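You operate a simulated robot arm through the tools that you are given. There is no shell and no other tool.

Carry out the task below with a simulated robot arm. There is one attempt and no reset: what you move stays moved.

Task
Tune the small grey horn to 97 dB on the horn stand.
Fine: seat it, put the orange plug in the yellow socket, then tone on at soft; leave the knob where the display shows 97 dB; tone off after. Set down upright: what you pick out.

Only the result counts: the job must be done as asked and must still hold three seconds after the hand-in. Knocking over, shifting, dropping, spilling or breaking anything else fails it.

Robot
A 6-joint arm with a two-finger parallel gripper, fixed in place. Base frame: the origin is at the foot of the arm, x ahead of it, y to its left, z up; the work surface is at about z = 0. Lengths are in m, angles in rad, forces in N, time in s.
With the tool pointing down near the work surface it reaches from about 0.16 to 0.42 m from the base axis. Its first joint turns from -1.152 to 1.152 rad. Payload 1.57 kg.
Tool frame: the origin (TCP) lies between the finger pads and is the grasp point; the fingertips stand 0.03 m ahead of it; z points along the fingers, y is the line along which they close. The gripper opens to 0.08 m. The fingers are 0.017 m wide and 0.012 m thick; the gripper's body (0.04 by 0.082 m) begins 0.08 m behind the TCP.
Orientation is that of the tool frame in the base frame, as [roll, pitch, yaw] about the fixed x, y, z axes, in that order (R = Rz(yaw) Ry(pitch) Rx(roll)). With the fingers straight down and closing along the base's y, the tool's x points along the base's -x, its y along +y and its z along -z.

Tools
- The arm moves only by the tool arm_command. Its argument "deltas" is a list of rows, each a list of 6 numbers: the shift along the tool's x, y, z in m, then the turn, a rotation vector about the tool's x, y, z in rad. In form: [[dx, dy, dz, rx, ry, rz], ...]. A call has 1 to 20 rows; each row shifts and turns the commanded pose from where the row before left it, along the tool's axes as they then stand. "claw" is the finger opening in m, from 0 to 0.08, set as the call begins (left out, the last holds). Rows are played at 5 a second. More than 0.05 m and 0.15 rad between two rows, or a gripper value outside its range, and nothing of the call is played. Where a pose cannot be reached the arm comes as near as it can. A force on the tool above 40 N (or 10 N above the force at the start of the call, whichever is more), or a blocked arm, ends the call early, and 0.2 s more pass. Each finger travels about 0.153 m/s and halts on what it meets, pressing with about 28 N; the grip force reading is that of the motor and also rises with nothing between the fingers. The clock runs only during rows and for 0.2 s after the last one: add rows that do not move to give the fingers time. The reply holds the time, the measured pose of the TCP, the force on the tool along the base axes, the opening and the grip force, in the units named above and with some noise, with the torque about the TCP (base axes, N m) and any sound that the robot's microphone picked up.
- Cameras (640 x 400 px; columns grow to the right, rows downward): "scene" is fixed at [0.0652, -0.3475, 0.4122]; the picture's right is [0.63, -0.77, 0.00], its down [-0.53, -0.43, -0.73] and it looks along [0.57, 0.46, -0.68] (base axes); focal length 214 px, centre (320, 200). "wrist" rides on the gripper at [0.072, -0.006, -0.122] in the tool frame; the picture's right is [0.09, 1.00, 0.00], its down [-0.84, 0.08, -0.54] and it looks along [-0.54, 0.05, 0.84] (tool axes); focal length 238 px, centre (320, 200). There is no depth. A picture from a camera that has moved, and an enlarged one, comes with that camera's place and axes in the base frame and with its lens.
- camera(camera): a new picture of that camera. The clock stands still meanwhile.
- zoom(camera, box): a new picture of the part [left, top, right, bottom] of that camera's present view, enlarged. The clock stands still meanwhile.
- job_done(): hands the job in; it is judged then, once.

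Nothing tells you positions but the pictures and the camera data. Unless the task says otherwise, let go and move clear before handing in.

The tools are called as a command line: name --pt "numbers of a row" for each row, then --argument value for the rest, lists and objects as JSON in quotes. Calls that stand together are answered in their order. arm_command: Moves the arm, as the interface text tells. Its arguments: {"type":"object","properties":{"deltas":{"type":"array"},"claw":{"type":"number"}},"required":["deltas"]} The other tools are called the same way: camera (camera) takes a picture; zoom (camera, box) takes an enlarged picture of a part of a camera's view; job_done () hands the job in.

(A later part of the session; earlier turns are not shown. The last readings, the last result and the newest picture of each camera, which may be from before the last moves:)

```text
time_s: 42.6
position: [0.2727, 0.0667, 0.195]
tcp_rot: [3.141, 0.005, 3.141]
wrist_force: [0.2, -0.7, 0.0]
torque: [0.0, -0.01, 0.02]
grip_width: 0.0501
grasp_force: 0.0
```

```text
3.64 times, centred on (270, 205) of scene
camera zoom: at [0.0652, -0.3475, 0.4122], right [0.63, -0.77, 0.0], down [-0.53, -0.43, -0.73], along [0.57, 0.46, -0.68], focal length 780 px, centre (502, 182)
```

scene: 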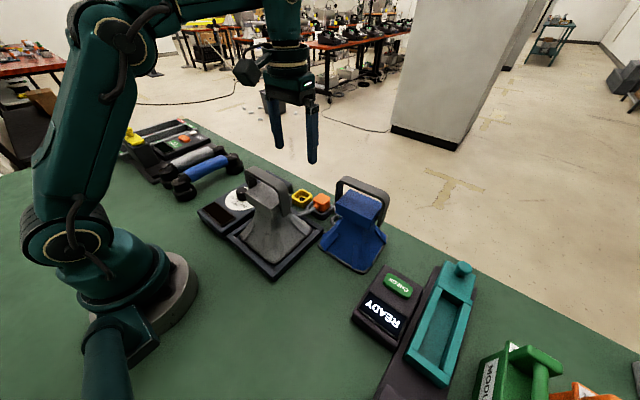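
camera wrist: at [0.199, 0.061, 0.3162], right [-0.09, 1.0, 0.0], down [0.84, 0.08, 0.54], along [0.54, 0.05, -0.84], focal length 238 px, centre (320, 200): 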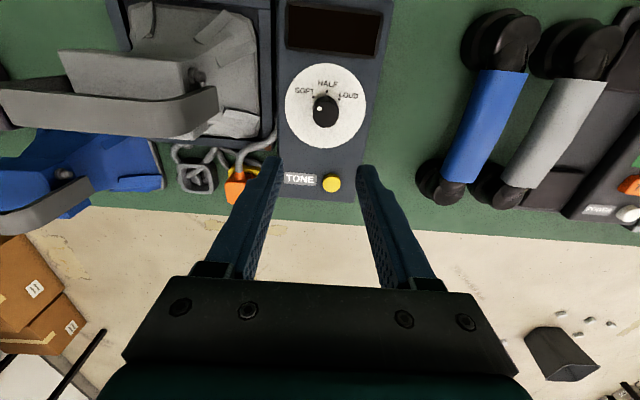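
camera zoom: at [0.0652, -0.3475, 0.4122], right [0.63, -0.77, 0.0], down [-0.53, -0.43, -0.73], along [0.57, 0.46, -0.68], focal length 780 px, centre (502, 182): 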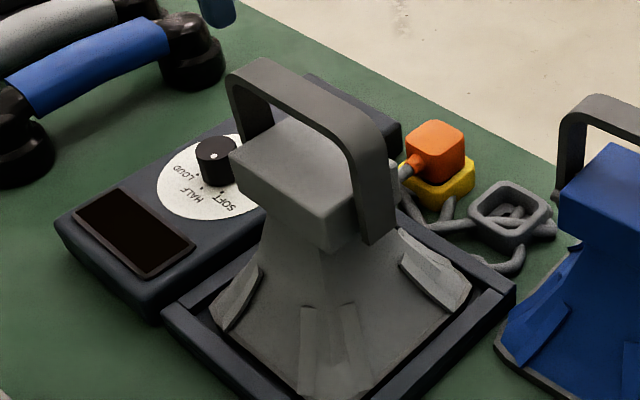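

zoom --camera "wrist" --box '[275, 0, 385, 70]'

zoom --camera "wrist" --box '[280, 60, 380, 150]'

zoom --camera "wrist" --box '[270, 120, 380, 210]'

zoom --camera "scene" --box '[195, 170, 275, 240]'

```text
5.71 times, centred on (330, 35) of wrist
camera zoom: at [0.199, 0.061, 0.3162], right [-0.09, 1.0, 0.0], down [0.84, 0.08, 0.54], along [0.54, 0.05, -0.84], focal length 1362 px, centre (263, 1143)
```

zoom: 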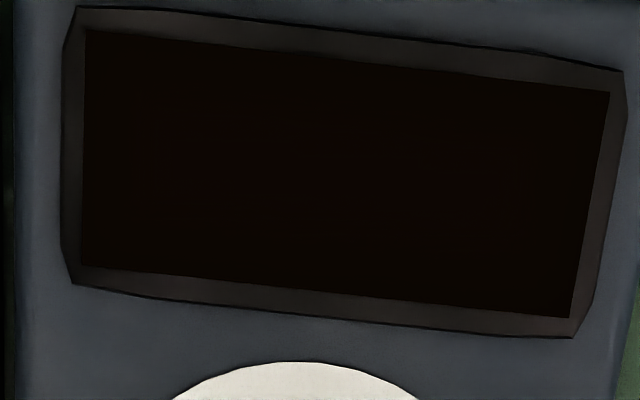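

```text
4.44 times, centred on (330, 105) of wrist
camera zoom: at [0.199, 0.061, 0.3162], right [-0.09, 1.0, 0.0], down [0.84, 0.08, 0.54], along [0.54, 0.05, -0.84], focal length 1059 px, centre (276, 622)
```

zoom: 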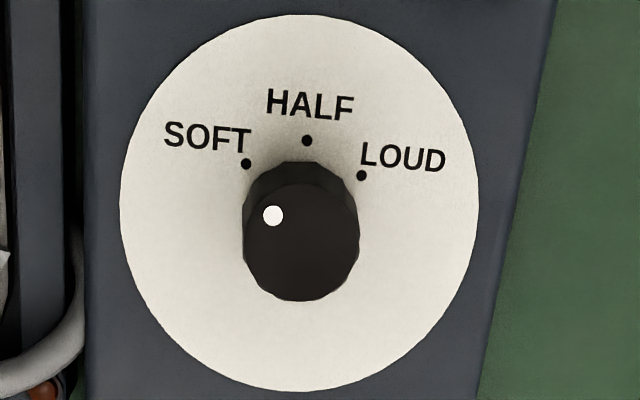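

```text
4.44 times, centred on (325, 165) of wrist
camera zoom: at [0.199, 0.061, 0.3162], right [-0.09, 1.0, 0.0], down [0.84, 0.08, 0.54], along [0.54, 0.05, -0.84], focal length 1059 px, centre (298, 356)
```

zoom: 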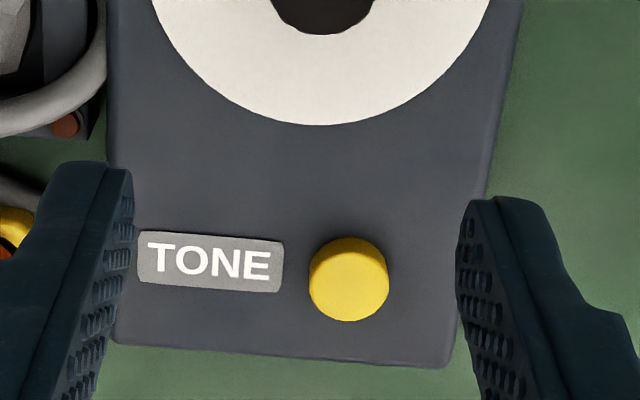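

```text
5.71 times, centred on (235, 205) of scene
camera zoom: at [0.0652, -0.3475, 0.4122], right [0.63, -0.77, 0.0], down [-0.53, -0.43, -0.73], along [0.57, 0.46, -0.68], focal length 1226 px, centre (806, 171)
```

zoom: 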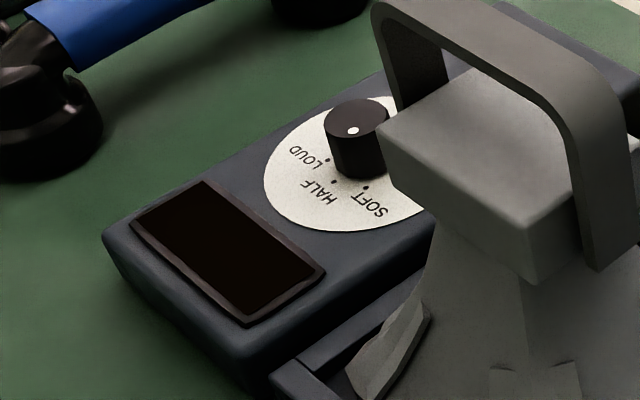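

The knob's white dot already points at SOFT. The knob is centred near (0.258, 0.072) and the TONE button near (0.350, 0.090). I'll close the jaws and hover over the button.

arm_command --pt "-0.03 0.01 0.015 0 0 0" --pt "-0.03 0.0125 0.02 0 0 0" --pt "-0.019 0 0.025 0 0 0" --pt "0 0 0.022 0 0 0" --pt "0 0 0 0 0 0" --pt "0 0 0 0 0 0" --claw 0.0

camera --camera "wrist"

zoom --camera "wrist" --box '[250, 80, 390, 200]'

zoom --camera "scene" --box '[195, 110, 335, 220]'

```text
time_s: 44.0
position: [0.3493, 0.0934, 0.1137]
tcp_rot: [3.141, 0.002, -3.14]
wrist_force: [0.0, -0.2, 0.2]
torque: [0.01, -0.03, 0.0]
grip_width: 0.0001
grasp_force: 21.1
```

```text
taken
camera wrist: at [0.2773, 0.0866, 0.2345], right [-0.09, 1.0, 0.0], down [0.84, 0.08, 0.54], along [0.54, 0.05, -0.84], focal length 238 px, centre (320, 200)
```

wrist: 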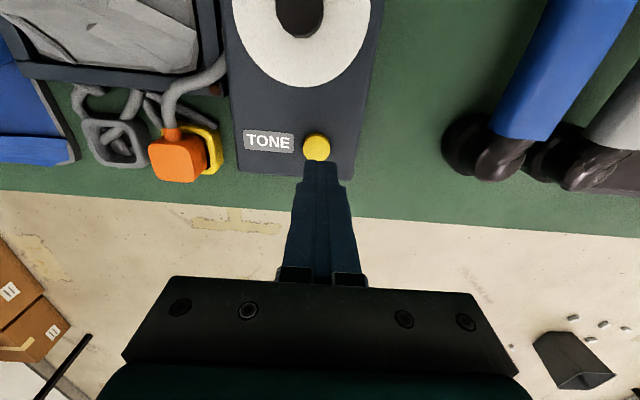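

```text
3.33 times, centred on (320, 140) of wrist
camera zoom: at [0.2773, 0.0866, 0.2345], right [-0.09, 1.0, 0.0], down [0.84, 0.08, 0.54], along [0.54, 0.05, -0.84], focal length 794 px, centre (320, 400)
```

zoom: 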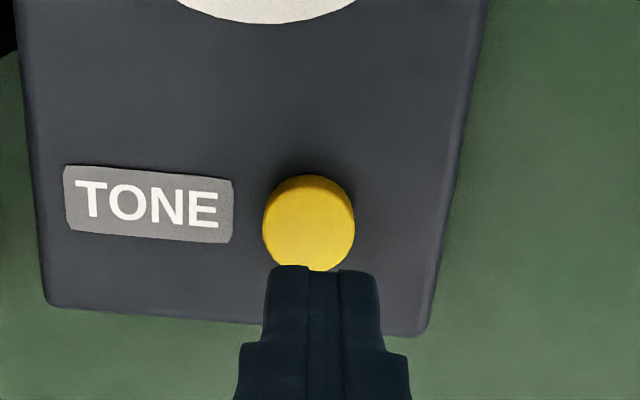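

```text
3.64 times, centred on (265, 165) of scene
camera zoom: at [0.0652, -0.3475, 0.4122], right [0.63, -0.77, 0.0], down [-0.53, -0.43, -0.73], along [0.57, 0.46, -0.68], focal length 780 px, centre (520, 327)
```

zoom: 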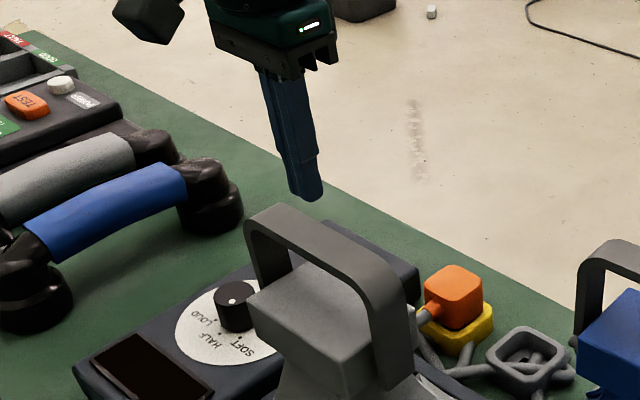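

The button is at about (0.349, 0.090), so I need -3 mm in y. I'll shift and descend to just above the button top.

arm_command --pt "0.0005 -0.003 0.005 0 0 0" --pt "0 0 0.012 0 0 0" --pt "0 0 0.01 0 0 0" --pt "0 0 0.006 0 0 0" --pt "0 0 0 0 0 0"

zoom --camera "wrist" --box '[250, 80, 390, 200]'

zoom --camera "scene" --box '[195, 110, 335, 220]'

```text
time_s: 45.2
position: [0.3517, 0.0883, 0.0819]
tcp_rot: [-3.14, 0.003, -3.141]
wrist_force: [0.1, 0.1, 0.0]
torque: [0.04, -0.02, 0.01]
grip_width: 0.0
grasp_force: 21.4
```

```text
3.33 times, centred on (320, 140) of wrist
camera zoom: at [0.2788, 0.0819, 0.2026], right [-0.09, 1.0, 0.0], down [0.84, 0.08, 0.54], along [0.54, 0.05, -0.84], focal length 794 px, centre (320, 400)
```

zoom: 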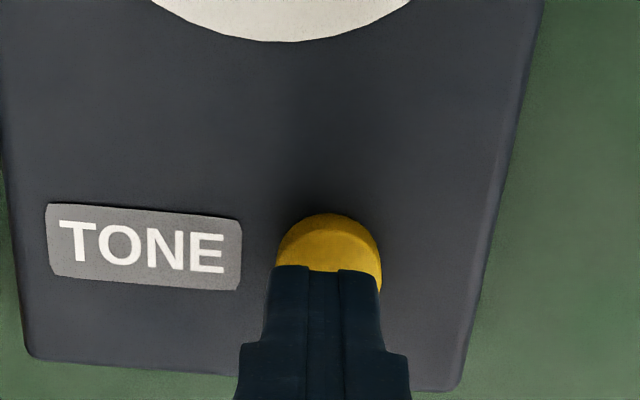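

```text
3.64 times, centred on (265, 165) of scene
camera zoom: at [0.0652, -0.3475, 0.4122], right [0.63, -0.77, 0.0], down [-0.53, -0.43, -0.73], along [0.57, 0.46, -0.68], focal length 780 px, centre (520, 327)
```

zoom: 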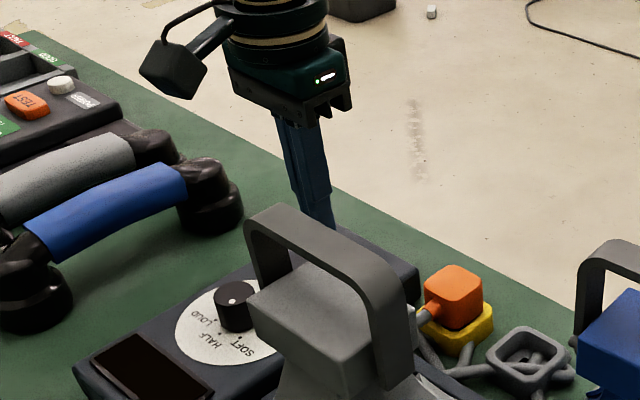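

I'm nearly on the button. I'll centre (+1.8 mm y, -2 mm x) and press in gently until it registers.

arm_command --pt "0.002 0.0018 0 0 0 0" --pt "0 0 0.002 0 0 0" --pt "0 0 0.002 0 0 0" --pt "0 0 0.002 0 0 0" --pt "0 0 0 0 0 0"

zoom --camera "wrist" --box '[250, 80, 390, 200]'

zoom --camera "scene" --box '[195, 110, 335, 220]'

```text
time_s: 46.4
position: [0.3503, 0.088, 0.0752]
tcp_rot: [-3.141, 0.002, -3.139]
wrist_force: [0.4, -0.6, 1.2]
torque: [-0.01, 0.0, 0.01]
grip_width: 0.0
grasp_force: 21.1
```

```text
3.33 times, centred on (320, 140) of wrist
camera zoom: at [0.2775, 0.0831, 0.1965], right [-0.09, 1.0, 0.0], down [0.84, 0.08, 0.54], along [0.54, 0.05, -0.84], focal length 794 px, centre (320, 400)
```

zoom: 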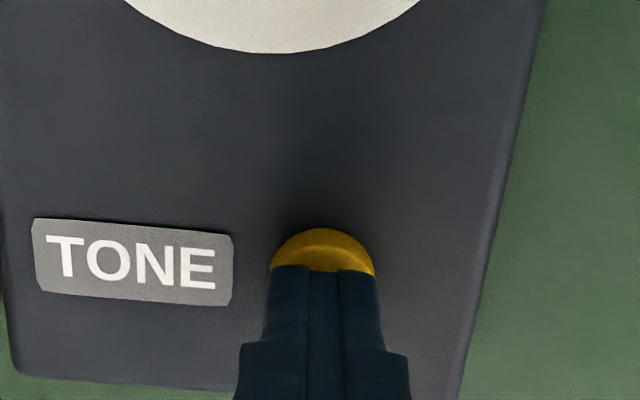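

```text
3.64 times, centred on (265, 165) of scene
camera zoom: at [0.0652, -0.3475, 0.4122], right [0.63, -0.77, 0.0], down [-0.53, -0.43, -0.73], along [0.57, 0.46, -0.68], focal length 780 px, centre (520, 327)
```

zoom: 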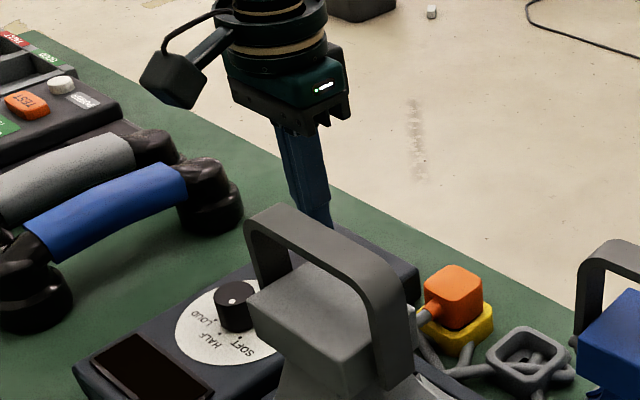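

arm_command --pt "0 0 0.001 0 0 0" --pt "0 0 0.001 0 0 0" --pt "0 0 0 0 0 0"

zoom --camera "scene" --box '[195, 150, 335, 260]'

```text
time_s: 47.2
position: [0.3498, 0.0897, 0.0744]
tcp_rot: [-3.14, 0.002, -3.14]
wrist_force: [-0.2, 0.5, 0.0]
torque: [0.0, 0.02, 0.0]
grip_width: 0.0002
grasp_force: 21.0
```

```text
3.64 times, centred on (265, 205) of scene
camera zoom: at [0.0652, -0.3475, 0.4122], right [0.63, -0.77, 0.0], down [-0.53, -0.43, -0.73], along [0.57, 0.46, -0.68], focal length 780 px, centre (520, 182)
```

zoom: 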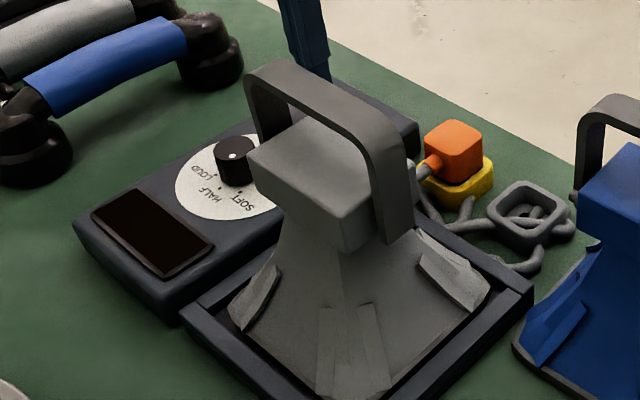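

No contact force yet, so I'll continue down in 1 mm steps.

arm_command --pt "0 0 0.001 0 0 0" --pt "0 0 0.001 0 0 0" --pt "0 0 0.001 0 0 0" --pt "0 0 0 0 0 0"

zoom --camera "scene" --box '[195, 150, 335, 260]'

zoom --camera "wrist" --box '[250, 80, 390, 200]'

```text
time_s: 48.2
position: [0.3488, 0.0901, 0.0713]
tcp_rot: [-3.141, 0.004, -3.139]
wrist_force: [-0.4, 0.6, 1.0]
torque: [0.0, -0.01, -0.04]
grip_width: 0.0
grasp_force: 21.5
```

```text
3.64 times, centred on (265, 205) of scene
camera zoom: at [0.0652, -0.3475, 0.4122], right [0.63, -0.77, 0.0], down [-0.53, -0.43, -0.73], along [0.57, 0.46, -0.68], focal length 780 px, centre (520, 182)
```

zoom: 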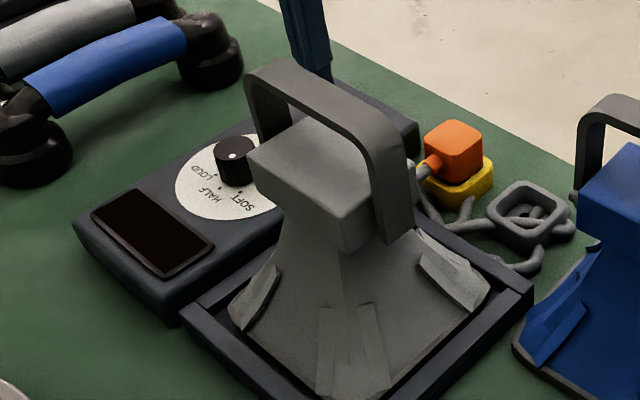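

```text
3.33 times, centred on (320, 140) of wrist
camera zoom: at [0.2775, 0.0827, 0.1916], right [-0.09, 1.0, 0.0], down [0.84, 0.08, 0.54], along [0.54, 0.05, -0.84], focal length 794 px, centre (320, 400)
```

zoom: 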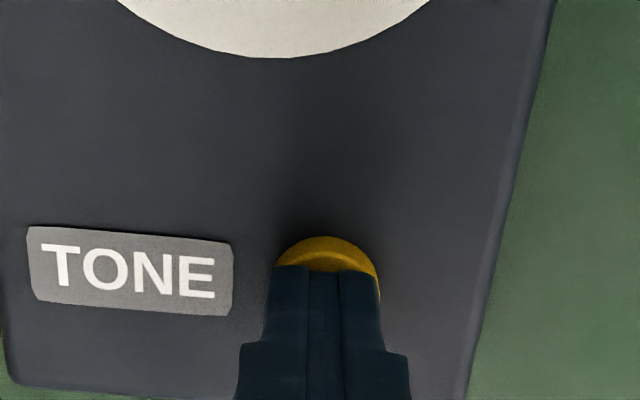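

arm_command --pt "0 0 0.001 0 0 0" --pt "0 0 0.001 0 0 0" --pt "0 0 0 0 0 0"

zoom --camera "scene" --box '[195, 150, 335, 260]'

```text
time_s: 49.0
position: [0.3503, 0.0884, 0.068]
tcp_rot: [-3.139, 0.004, -3.14]
wrist_force: [0.5, -1.0, 2.2]
torque: [-0.03, -0.03, 0.0]
grip_width: 0.0
grasp_force: 21.7
heard: click
```

```text
3.64 times, centred on (265, 205) of scene
camera zoom: at [0.0652, -0.3475, 0.4122], right [0.63, -0.77, 0.0], down [-0.53, -0.43, -0.73], along [0.57, 0.46, -0.68], focal length 780 px, centre (520, 182)
```

zoom: 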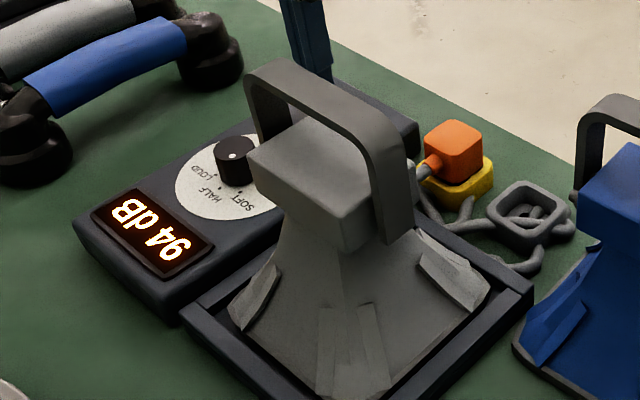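

Click: the tone is on and the display reads 94 dB at SOFT. I'll lift straight off the button and go to the knob.

arm_command --pt "0 0 -0.01 0 0 0" --pt "0 0 -0.02 0 0 0" --pt "0 0 -0.02 0 0 0" --pt "0 0 -0.02 0 0 0" --pt "0 0 0 0 0 0"

zoom --camera "scene" --box '[195, 150, 335, 260]'

```text
time_s: 50.2
position: [0.3495, 0.0904, 0.1384]
tcp_rot: [-3.139, 0.003, -3.14]
wrist_force: [-0.6, -0.9, 0.5]
torque: [-0.03, 0.0, 0.0]
grip_width: 0.0
grasp_force: 21.3
```

```text
3.64 times, centred on (265, 205) of scene
camera zoom: at [0.0652, -0.3475, 0.4122], right [0.63, -0.77, 0.0], down [-0.53, -0.43, -0.73], along [0.57, 0.46, -0.68], focal length 780 px, centre (520, 182)
```

zoom: 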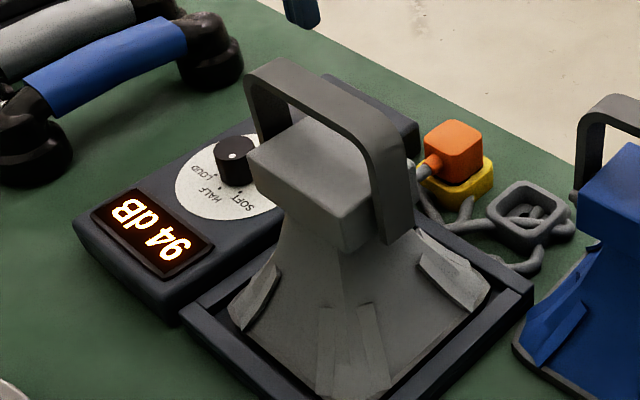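

The display holds at 94 dB with the button released. I'll open the jaws and hover over the knob.

arm_command --pt "0.03 -0.006 0 0 0 0" --pt "0.03 -0.006 0 0 0 0" --pt "0.0315 -0.0055 0 0 0 0" --pt "0 0 0.01 0 0 0" --pt "0 0 0 0 0 0" --pt "0 0 0 0 0 0" --claw 0.056

camera --camera "wrist"

zoom --camera "wrist" --box '[250, 80, 390, 200]'

camera --camera "scene"

```text
time_s: 51.6
position: [0.2571, 0.0731, 0.1262]
tcp_rot: [-3.141, 0.002, -3.138]
wrist_force: [0.3, 0.4, -0.5]
torque: [0.0, 0.01, -0.01]
grip_width: 0.056
grasp_force: 0.1
```

```text
taken
camera wrist: at [0.1852, 0.0671, 0.2477], right [-0.09, 1.0, 0.0], down [0.84, 0.08, 0.54], along [0.54, 0.05, -0.84], focal length 238 px, centre (320, 200)
```

wrist: 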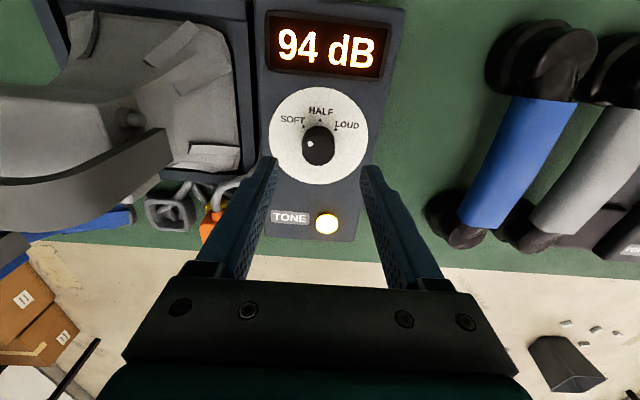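

```text
3.33 times, centred on (320, 140) of wrist
camera zoom: at [0.1852, 0.0671, 0.2477], right [-0.09, 1.0, 0.0], down [0.84, 0.08, 0.54], along [0.54, 0.05, -0.84], focal length 794 px, centre (320, 400)
```

zoom: 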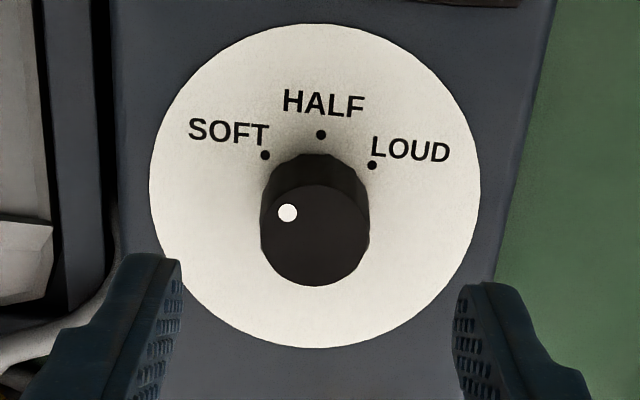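

```text
taken
```

scene: 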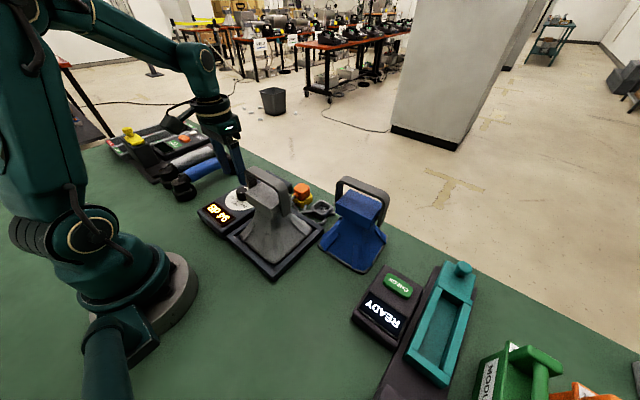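

The display is readable from the wrist: 94 dB. The knob centre is about (0.258, 0.0725) and 27 mm across. I'll align, descend around it with the tips clear of the panel, and grip.

arm_command --pt "-0.0012 -0.0013 0 0 0 0" --pt "0 0 0.015 0 0 0" --pt "0 0 0.015 0 0 0" --pt "0 0 0.012 0 0 0" --pt "0 0 0 0 0 0" --pt "0 0 0 0 0 0"

camera --camera "wrist"

zoom --camera "wrist" --box '[250, 80, 390, 200]'

```text
time_s: 53.0
position: [0.2585, 0.0714, 0.0836]
tcp_rot: [-3.14, 0.003, -3.14]
wrist_force: [-0.4, -0.4, -0.1]
torque: [0.02, -0.02, -0.01]
grip_width: 0.0561
grasp_force: 0.2
```

```text
taken
camera wrist: at [0.187, 0.0645, 0.2047], right [-0.09, 1.0, 0.0], down [0.84, 0.08, 0.54], along [0.54, 0.05, -0.84], focal length 238 px, centre (320, 200)
```

wrist: 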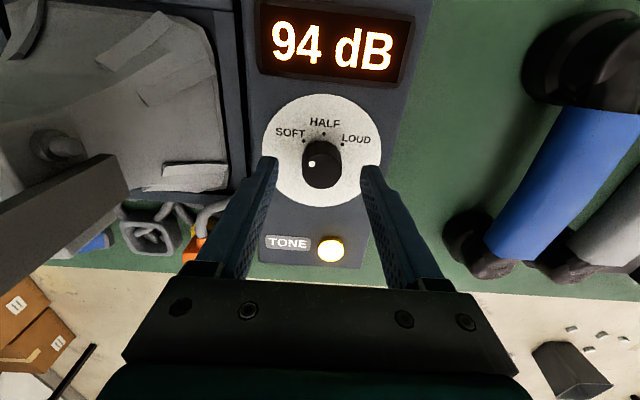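

```text
3.33 times, centred on (320, 140) of wrist
camera zoom: at [0.187, 0.0645, 0.2047], right [-0.09, 1.0, 0.0], down [0.84, 0.08, 0.54], along [0.54, 0.05, -0.84], focal length 794 px, centre (320, 400)
```

zoom: 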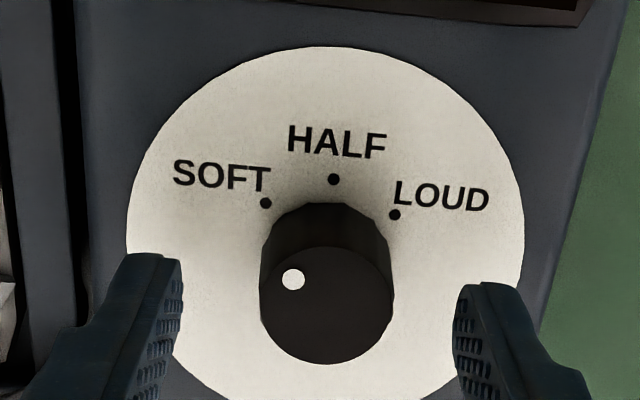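

arm_command --pt "0.0005 0.0014 0 0 0 0" --pt "0 0 0.005 0 0 0" --pt "0 0 0.005 0 0 0" --pt "0 0 0 0 0 0"

zoom --camera "wrist" --box '[250, 80, 390, 200]'

zoom --camera "scene" --box '[185, 150, 285, 250]'

```text
time_s: 54.0
position: [0.2596, 0.0711, 0.0745]
tcp_rot: [-3.141, 0.003, -3.14]
wrist_force: [-0.8, -0.8, -0.9]
torque: [0.02, -0.04, 0.03]
grip_width: 0.0559
grasp_force: 0.1
```

```text
3.33 times, centred on (320, 140) of wrist
camera zoom: at [0.1864, 0.0659, 0.1958], right [-0.09, 1.0, 0.0], down [0.84, 0.08, 0.54], along [0.54, 0.05, -0.84], focal length 794 px, centre (320, 400)
```

zoom: 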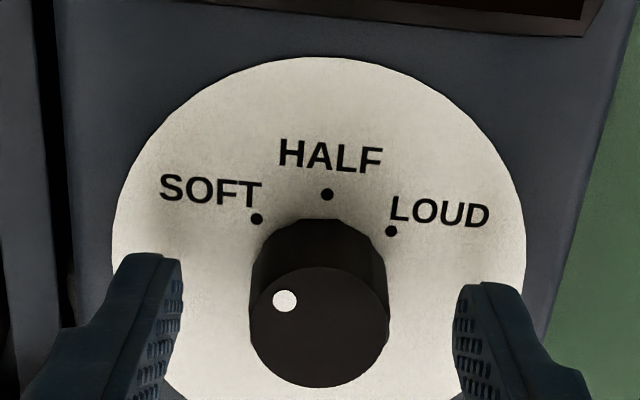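

```text
4.00 times, centred on (235, 200) of scene
camera zoom: at [0.0652, -0.3475, 0.4122], right [0.63, -0.77, 0.0], down [-0.53, -0.43, -0.73], along [0.57, 0.46, -0.68], focal length 858 px, centre (660, 200)
```

zoom: 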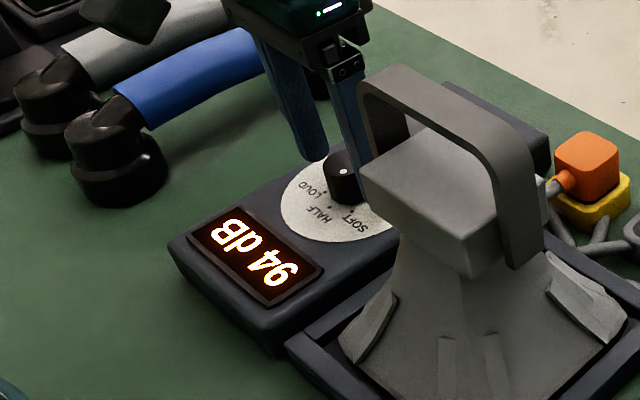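

The knob is centred between the fingers. I'll close on it.

arm_command --pt "0 0 0 0 0 0" --pt "0 0 0 0 0 0" --pt "0 0 0 0 0 0" --claw 0.015

camera --camera "wrist"

zoom --camera "wrist" --box '[250, 80, 390, 200]'

```text
time_s: 54.8
position: [0.2587, 0.0726, 0.0765]
tcp_rot: [-3.139, 0.002, -3.14]
wrist_force: [-0.9, -2.4, -1.9]
torque: [-0.12, -0.04, 0.03]
grip_width: 0.0287
grasp_force: 37.9
```

```text
taken
camera wrist: at [0.1864, 0.0658, 0.1959], right [-0.09, 1.0, 0.0], down [0.84, 0.08, 0.54], along [0.54, 0.05, -0.84], focal length 238 px, centre (320, 200)
```

wrist: 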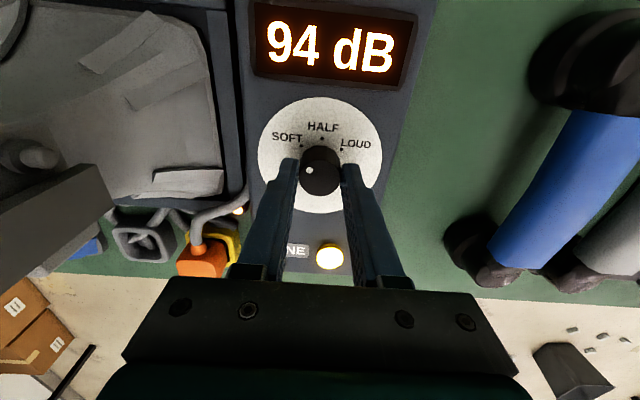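

```text
3.33 times, centred on (320, 140) of wrist
camera zoom: at [0.1864, 0.0658, 0.1959], right [-0.09, 1.0, 0.0], down [0.84, 0.08, 0.54], along [0.54, 0.05, -0.84], focal length 794 px, centre (320, 400)
```

zoom: 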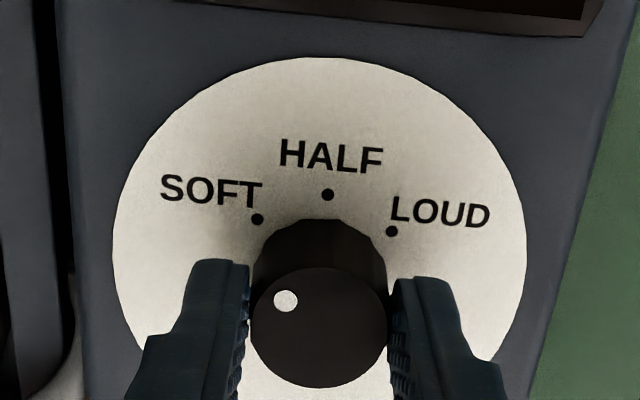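

The knob is gripped (28.7 mm). I'll turn it clockwise from above, toward HALF, by 0.1 rad and read the display.

arm_command --pt "0 0 0 0 0 0.05" --pt "0 0 0 0 0 0.05" --pt "0 0 0 0 0 0" --pt "0 0 0 0 0 0"

camera --camera "wrist"

zoom --camera "wrist" --box '[250, 80, 390, 200]'

```text
time_s: 55.8
position: [0.2584, 0.0712, 0.0744]
tcp_rot: [-3.14, 0.0, 3.041]
wrist_force: [0.8, 1.0, -23.2]
torque: [0.02, 0.14, 0.0]
grip_width: 0.0279
grasp_force: 38.4
```

```text
taken
camera wrist: at [0.1862, 0.0732, 0.1969], right [0.01, 1.0, 0.0], down [0.84, -0.01, 0.54], along [0.54, 0.0, -0.84], focal length 238 px, centre (320, 200)
```

wrist: 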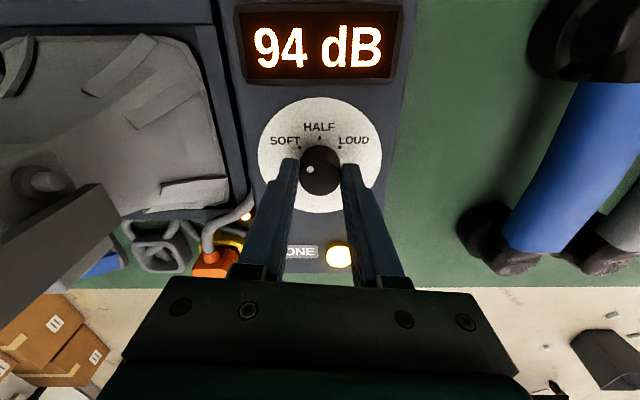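

```text
3.33 times, centred on (320, 140) of wrist
camera zoom: at [0.1862, 0.0732, 0.1969], right [0.01, 1.0, 0.0], down [0.84, -0.01, 0.54], along [0.54, 0.0, -0.84], focal length 794 px, centre (320, 400)
```

zoom: 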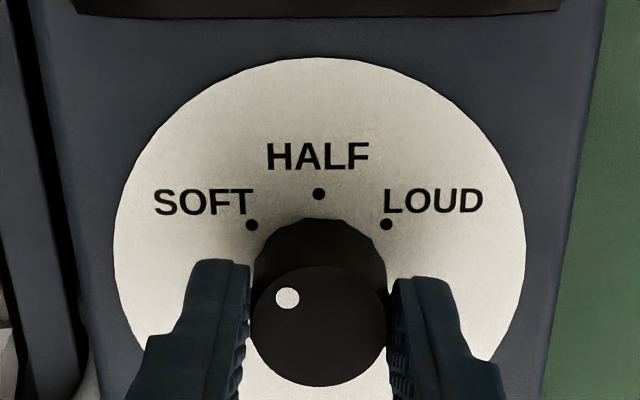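

The display still reads 94 dB, and the wrist shows a 23 N downward pull, so the arm rose about 1 mm while holding the knob. I'll ease down 1 mm and turn a little more.

arm_command --pt "0 0 0.001 0 0 0" --pt "0 0 0 0 0 0.04" --pt "0 0 0 0 0 0.04" --pt "0 0 0 0 0 0"

camera --camera "wrist"

zoom --camera "wrist" --box '[250, 80, 390, 200]'

```text
time_s: 56.8
position: [0.2585, 0.0731, 0.0771]
tcp_rot: [3.139, 0.006, 2.962]
wrist_force: [-7.4, 11.9, 18.5]
torque: [0.51, 0.6, 0.03]
grip_width: 0.0277
grasp_force: 38.6
```

```text
taken
camera wrist: at [0.1858, 0.0786, 0.1966], right [0.09, 1.0, 0.0], down [0.83, -0.07, 0.55], along [0.54, -0.05, -0.84], focal length 238 px, centre (320, 200)
```

wrist: 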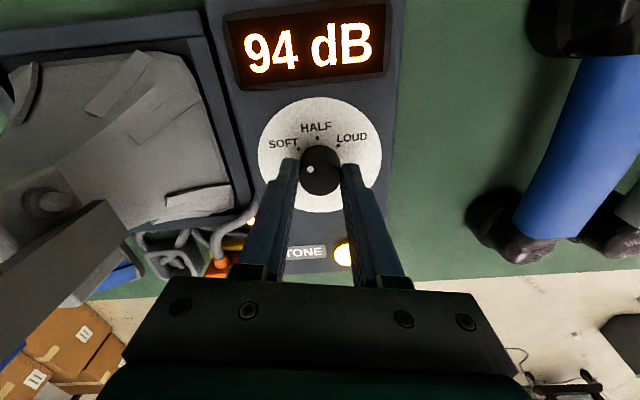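

```text
3.33 times, centred on (320, 140) of wrist
camera zoom: at [0.1858, 0.0786, 0.1966], right [0.09, 1.0, 0.0], down [0.83, -0.07, 0.55], along [0.54, -0.05, -0.84], focal length 794 px, centre (320, 400)
```

zoom: 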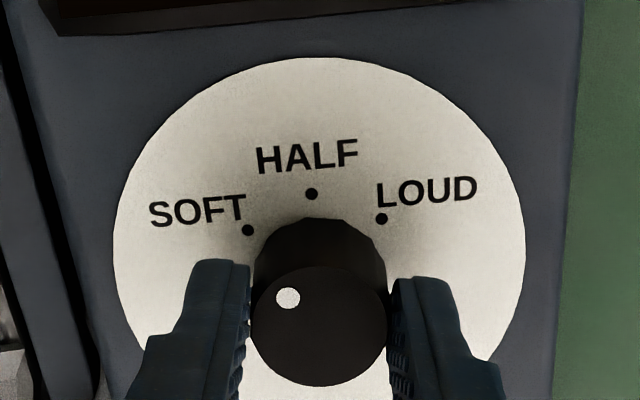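

The knob turns with the gripper (about 10–14° so far), but the reading is still 94 dB. I'll relieve the side load slightly and keep turning in small steps.

arm_command --pt "0.0003 0.0003 -0.0005 0 0 0" --pt "0 0 0 0 0 0.04" --pt "0 0 0 0 0 0.04" --pt "0 0 0 0 0 0"

camera --camera "wrist"

zoom --camera "wrist" --box '[250, 80, 390, 200]'

```text
time_s: 57.8
position: [0.2579, 0.0736, 0.0758]
tcp_rot: [3.139, 0.003, 2.881]
wrist_force: [-4.3, 13.0, 6.6]
torque: [0.19, -0.42, 0.02]
grip_width: 0.028
grasp_force: 38.3
```

```text
taken
camera wrist: at [0.1868, 0.0846, 0.1967], right [0.17, 0.99, 0.0], down [0.83, -0.14, 0.54], along [0.54, -0.09, -0.84], focal length 238 px, centre (320, 200)
```

wrist: 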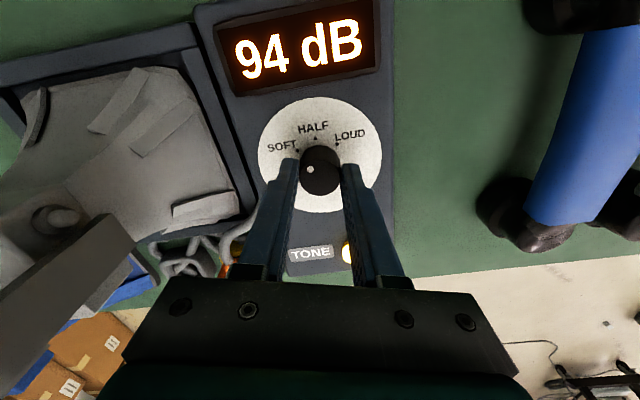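

```text
3.33 times, centred on (320, 140) of wrist
camera zoom: at [0.1868, 0.0846, 0.1967], right [0.17, 0.99, 0.0], down [0.83, -0.14, 0.54], along [0.54, -0.09, -0.84], focal length 794 px, centre (320, 400)
```

zoom: 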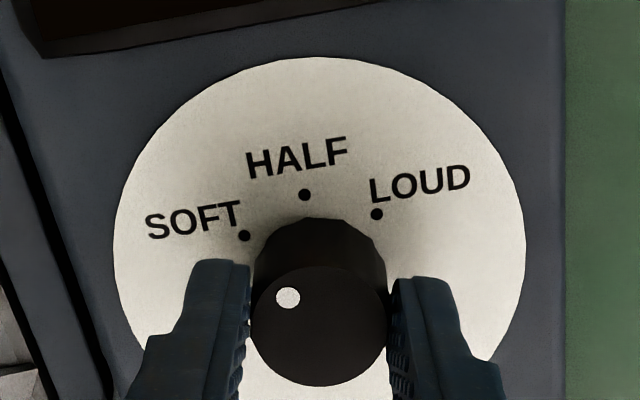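

arm_command --pt "0 0.0003 0 0 0 0.04" --pt "0 0 0 0 0 0.04" --pt "0 0 0 0 0 0.04" --pt "0 0 0 0 0 0"

camera --camera "wrist"

zoom --camera "wrist" --box '[250, 80, 390, 200]'

```text
time_s: 58.8
position: [0.2593, 0.0726, 0.0761]
tcp_rot: [3.141, 0.006, 2.763]
wrist_force: [14.3, -4.7, -10.4]
torque: [0.04, 0.07, 0.03]
grip_width: 0.0281
grasp_force: 38.4
```

```text
taken
camera wrist: at [0.1886, 0.0936, 0.1965], right [0.28, 0.96, 0.0], down [0.8, -0.24, 0.55], along [0.52, -0.15, -0.84], focal length 238 px, centre (320, 200)
```

wrist: 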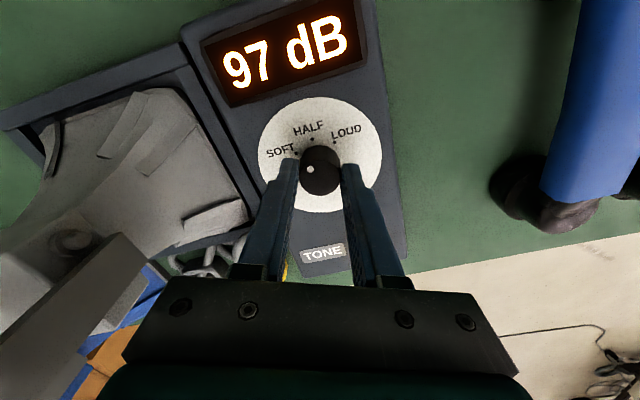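

```text
3.33 times, centred on (320, 140) of wrist
camera zoom: at [0.1886, 0.0936, 0.1965], right [0.28, 0.96, 0.0], down [0.8, -0.24, 0.55], along [0.52, -0.15, -0.84], focal length 794 px, centre (320, 400)
```

zoom: 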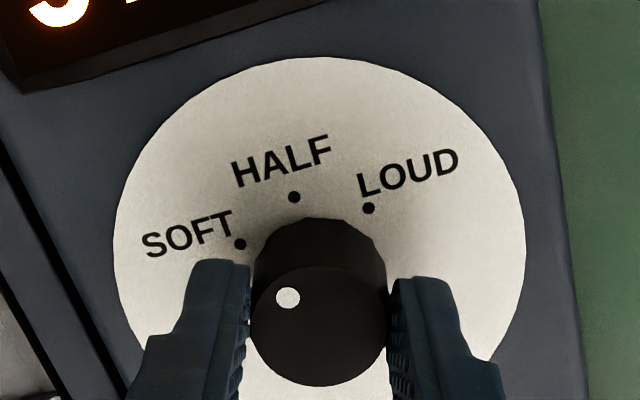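

The display jumped to 97 dB, so it works in steps and I'm just past a threshold. I'll turn a bit further, checking as I go, so the knob isn't left on the edge.

arm_command --pt "0.0002 0 0 0 0 0.04" --pt "0 0 0 0 0 0.04" --pt "0 0 0 0 0 0"

camera --camera "wrist"

zoom --camera "wrist" --box '[250, 80, 390, 200]'

```text
time_s: 59.6
position: [0.2593, 0.0729, 0.076]
tcp_rot: [3.139, 0.006, 2.682]
wrist_force: [5.8, -4.7, 16.3]
torque: [-0.33, -0.54, 0.02]
grip_width: 0.028
grasp_force: 38.0
```

```text
taken
camera wrist: at [0.1904, 0.0989, 0.1966], right [0.36, 0.93, 0.0], down [0.78, -0.3, 0.55], along [0.51, -0.19, -0.84], focal length 238 px, centre (320, 200)
```

wrist: 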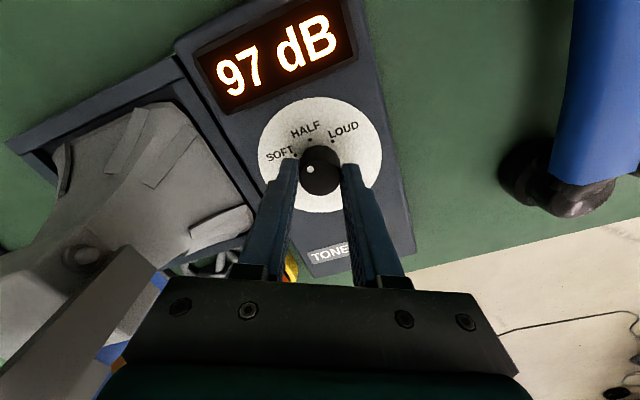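

```text
3.33 times, centred on (320, 140) of wrist
camera zoom: at [0.1904, 0.0989, 0.1966], right [0.36, 0.93, 0.0], down [0.78, -0.3, 0.55], along [0.51, -0.19, -0.84], focal length 794 px, centre (320, 400)
```

zoom: 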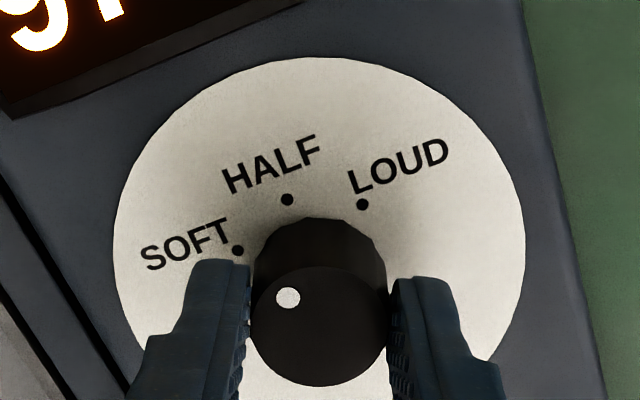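

Still 97 dB. I'll continue toward the HALF mark, watching that it stays at 97.

arm_command --pt "0 0 -0.0003 0 0 0.04" --pt "0 0 0 0 0 0.04" --pt "0 0 0 0 0 0.04" --pt "0 0 0 0 0 0"

camera --camera "wrist"

zoom --camera "wrist" --box '[250, 80, 390, 200]'

```text
time_s: 60.6
position: [0.2593, 0.0727, 0.0762]
tcp_rot: [-3.14, 0.005, 2.564]
wrist_force: [17.7, -13.7, -14.9]
torque: [-0.22, -0.46, 0.02]
grip_width: 0.028
grasp_force: 38.4
```

```text
taken
camera wrist: at [0.1944, 0.1073, 0.1967], right [0.47, 0.88, 0.0], down [0.74, -0.39, 0.54], along [0.48, -0.26, -0.84], focal length 238 px, centre (320, 200)
```

wrist: 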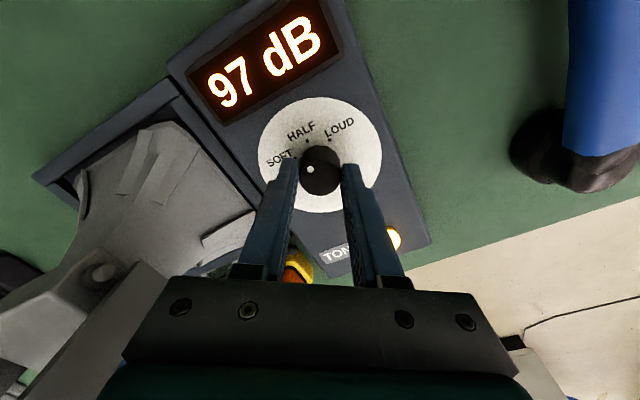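

```text
3.33 times, centred on (320, 140) of wrist
camera zoom: at [0.1944, 0.1073, 0.1967], right [0.47, 0.88, 0.0], down [0.74, -0.39, 0.54], along [0.48, -0.26, -0.84], focal length 794 px, centre (320, 400)
```

zoom: 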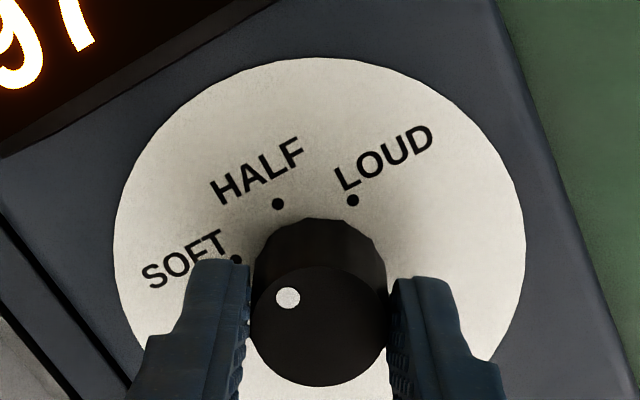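

arm_command --pt "-0.0004 0 0.0003 0 0 0.03" --pt "0 0 0 0 0 0.04" --pt "0 0 0 0 0 0.04" --pt "0 0 0 0 0 0"

camera --camera "wrist"

zoom --camera "wrist" --box '[250, 80, 390, 200]'

```text
time_s: 61.6
position: [0.2585, 0.0739, 0.0742]
tcp_rot: [3.141, 0.001, 2.453]
wrist_force: [5.1, -7.3, -2.2]
torque: [-0.92, -0.78, -0.02]
grip_width: 0.0278
grasp_force: 38.9
```

```text
taken
camera wrist: at [0.1986, 0.1141, 0.1968], right [0.56, 0.83, 0.0], down [0.69, -0.47, 0.54], along [0.45, -0.31, -0.84], focal length 238 px, centre (320, 200)
```

wrist: 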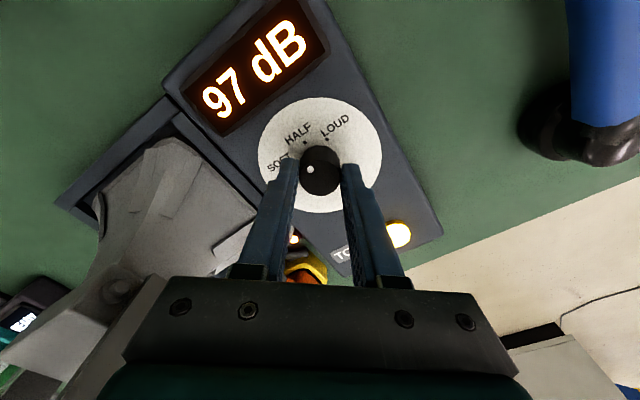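

```text
3.33 times, centred on (320, 140) of wrist
camera zoom: at [0.1986, 0.1141, 0.1968], right [0.56, 0.83, 0.0], down [0.69, -0.47, 0.54], along [0.45, -0.31, -0.84], focal length 794 px, centre (320, 400)
```

zoom: 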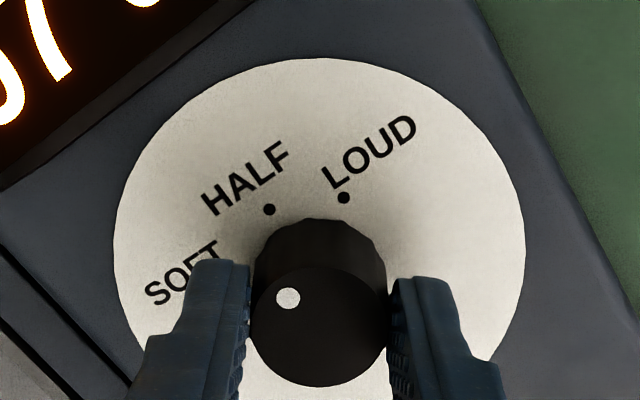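

Still 97 dB, with about 10° left to the HALF mark. I'll continue gently.

arm_command --pt "0 0 0 0 0 0.04" --pt "0 0 0 0 0 0.04" --pt "0 0 0 0 0 0.02" --pt "0 0 0 0 0 0"

camera --camera "wrist"

zoom --camera "wrist" --box '[250, 80, 390, 200]'

```text
time_s: 62.6
position: [0.2584, 0.073, 0.0758]
tcp_rot: [3.139, 0.0, 2.353]
wrist_force: [3.0, -1.2, 8.0]
torque: [0.17, 0.0, 0.01]
grip_width: 0.0278
grasp_force: 38.5
```

```text
taken
camera wrist: at [0.2028, 0.1197, 0.1968], right [0.64, 0.77, 0.0], down [0.64, -0.54, 0.54], along [0.42, -0.35, -0.84], focal length 238 px, centre (320, 200)
```

wrist: 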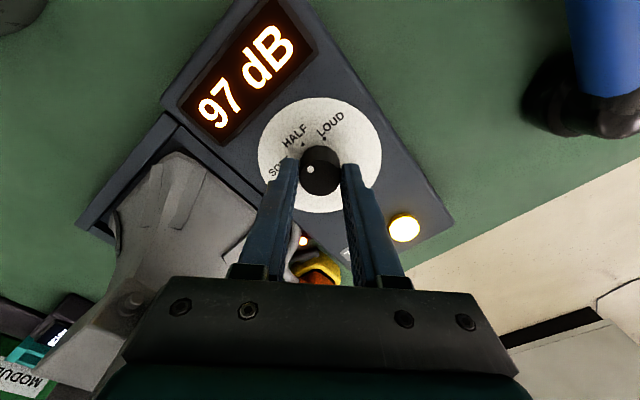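

```text
3.33 times, centred on (320, 140) of wrist
camera zoom: at [0.2028, 0.1197, 0.1968], right [0.64, 0.77, 0.0], down [0.64, -0.54, 0.54], along [0.42, -0.35, -0.84], focal length 794 px, centre (320, 400)
```

zoom: 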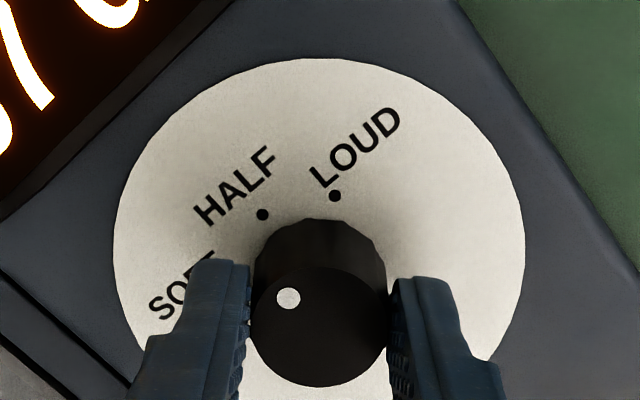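

Still 97 dB and about 4° short of HALF. One last small turn puts it on the mark.

arm_command --pt "0 0 0 0 0 0.035" --pt "0 0 0 0 0 0.035" --pt "0 0 0 0 0 0"

camera --camera "wrist"

zoom --camera "scene" --box '[185, 150, 285, 250]'

```text
time_s: 63.4
position: [0.2584, 0.0724, 0.0758]
tcp_rot: [3.139, 0.001, 2.281]
wrist_force: [-8.2, 11.8, 28.4]
torque: [0.11, 0.0, 0.03]
grip_width: 0.0278
grasp_force: 38.5
```

```text
taken
camera wrist: at [0.2064, 0.1235, 0.1969], right [0.69, 0.72, 0.0], down [0.6, -0.58, 0.54], along [0.39, -0.38, -0.84], focal length 238 px, centre (320, 200)
```

wrist: 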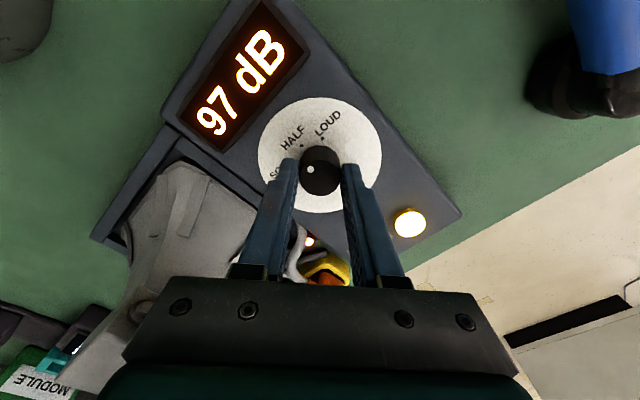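

```text
4.00 times, centred on (235, 200) of scene
camera zoom: at [0.0651, -0.3475, 0.4122], right [0.63, -0.77, 0.0], down [-0.53, -0.43, -0.73], along [0.57, 0.46, -0.68], focal length 858 px, centre (660, 200)
```

zoom: 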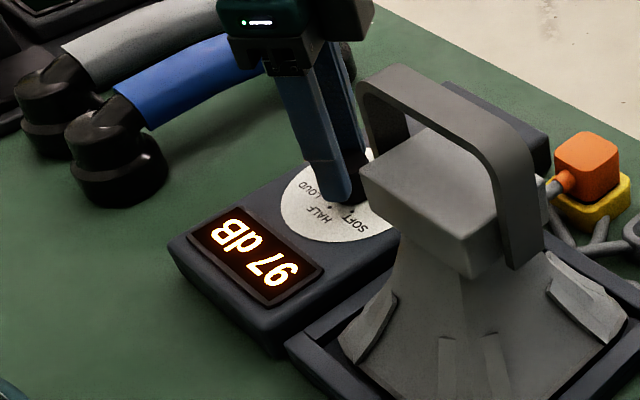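

The display shows 97 dB at the HALF mark. I'll relieve the load, then open the jaws to release the knob.

arm_command --pt "0.0003 0 -0.0006 0 0 0" --pt "0 0 0 0 0 0"

arm_command --pt "0 0 0 0 0 0" --pt "0 0 0 0 0 0" --pt "0 0 0 0 0 0" --claw 0.056

camera --camera "wrist"

```text
time_s: 64.0
position: [0.2601, 0.0738, 0.0759]
tcp_rot: [3.138, 0.003, 2.282]
wrist_force: [3.5, 12.4, 4.8]
torque: [1.18, 0.5, 0.03]
grip_width: 0.0279
grasp_force: 38.2
```

```text
time_s: 64.8
position: [0.2589, 0.0726, 0.0758]
tcp_rot: [3.138, -0.001, 2.282]
wrist_force: [0.3, -0.5, 0.1]
torque: [-0.01, 0.0, 0.0]
grip_width: 0.0561
grasp_force: 0.0
```

```text
taken
camera wrist: at [0.2059, 0.1231, 0.1969], right [0.69, 0.72, 0.0], down [0.6, -0.58, 0.54], along [0.39, -0.38, -0.84], focal length 238 px, centre (320, 200)
```

wrist: 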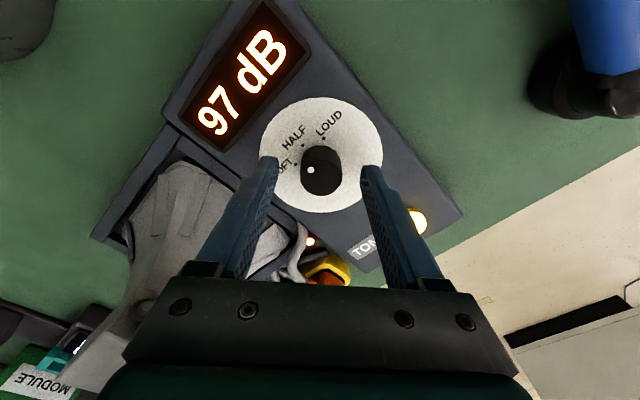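

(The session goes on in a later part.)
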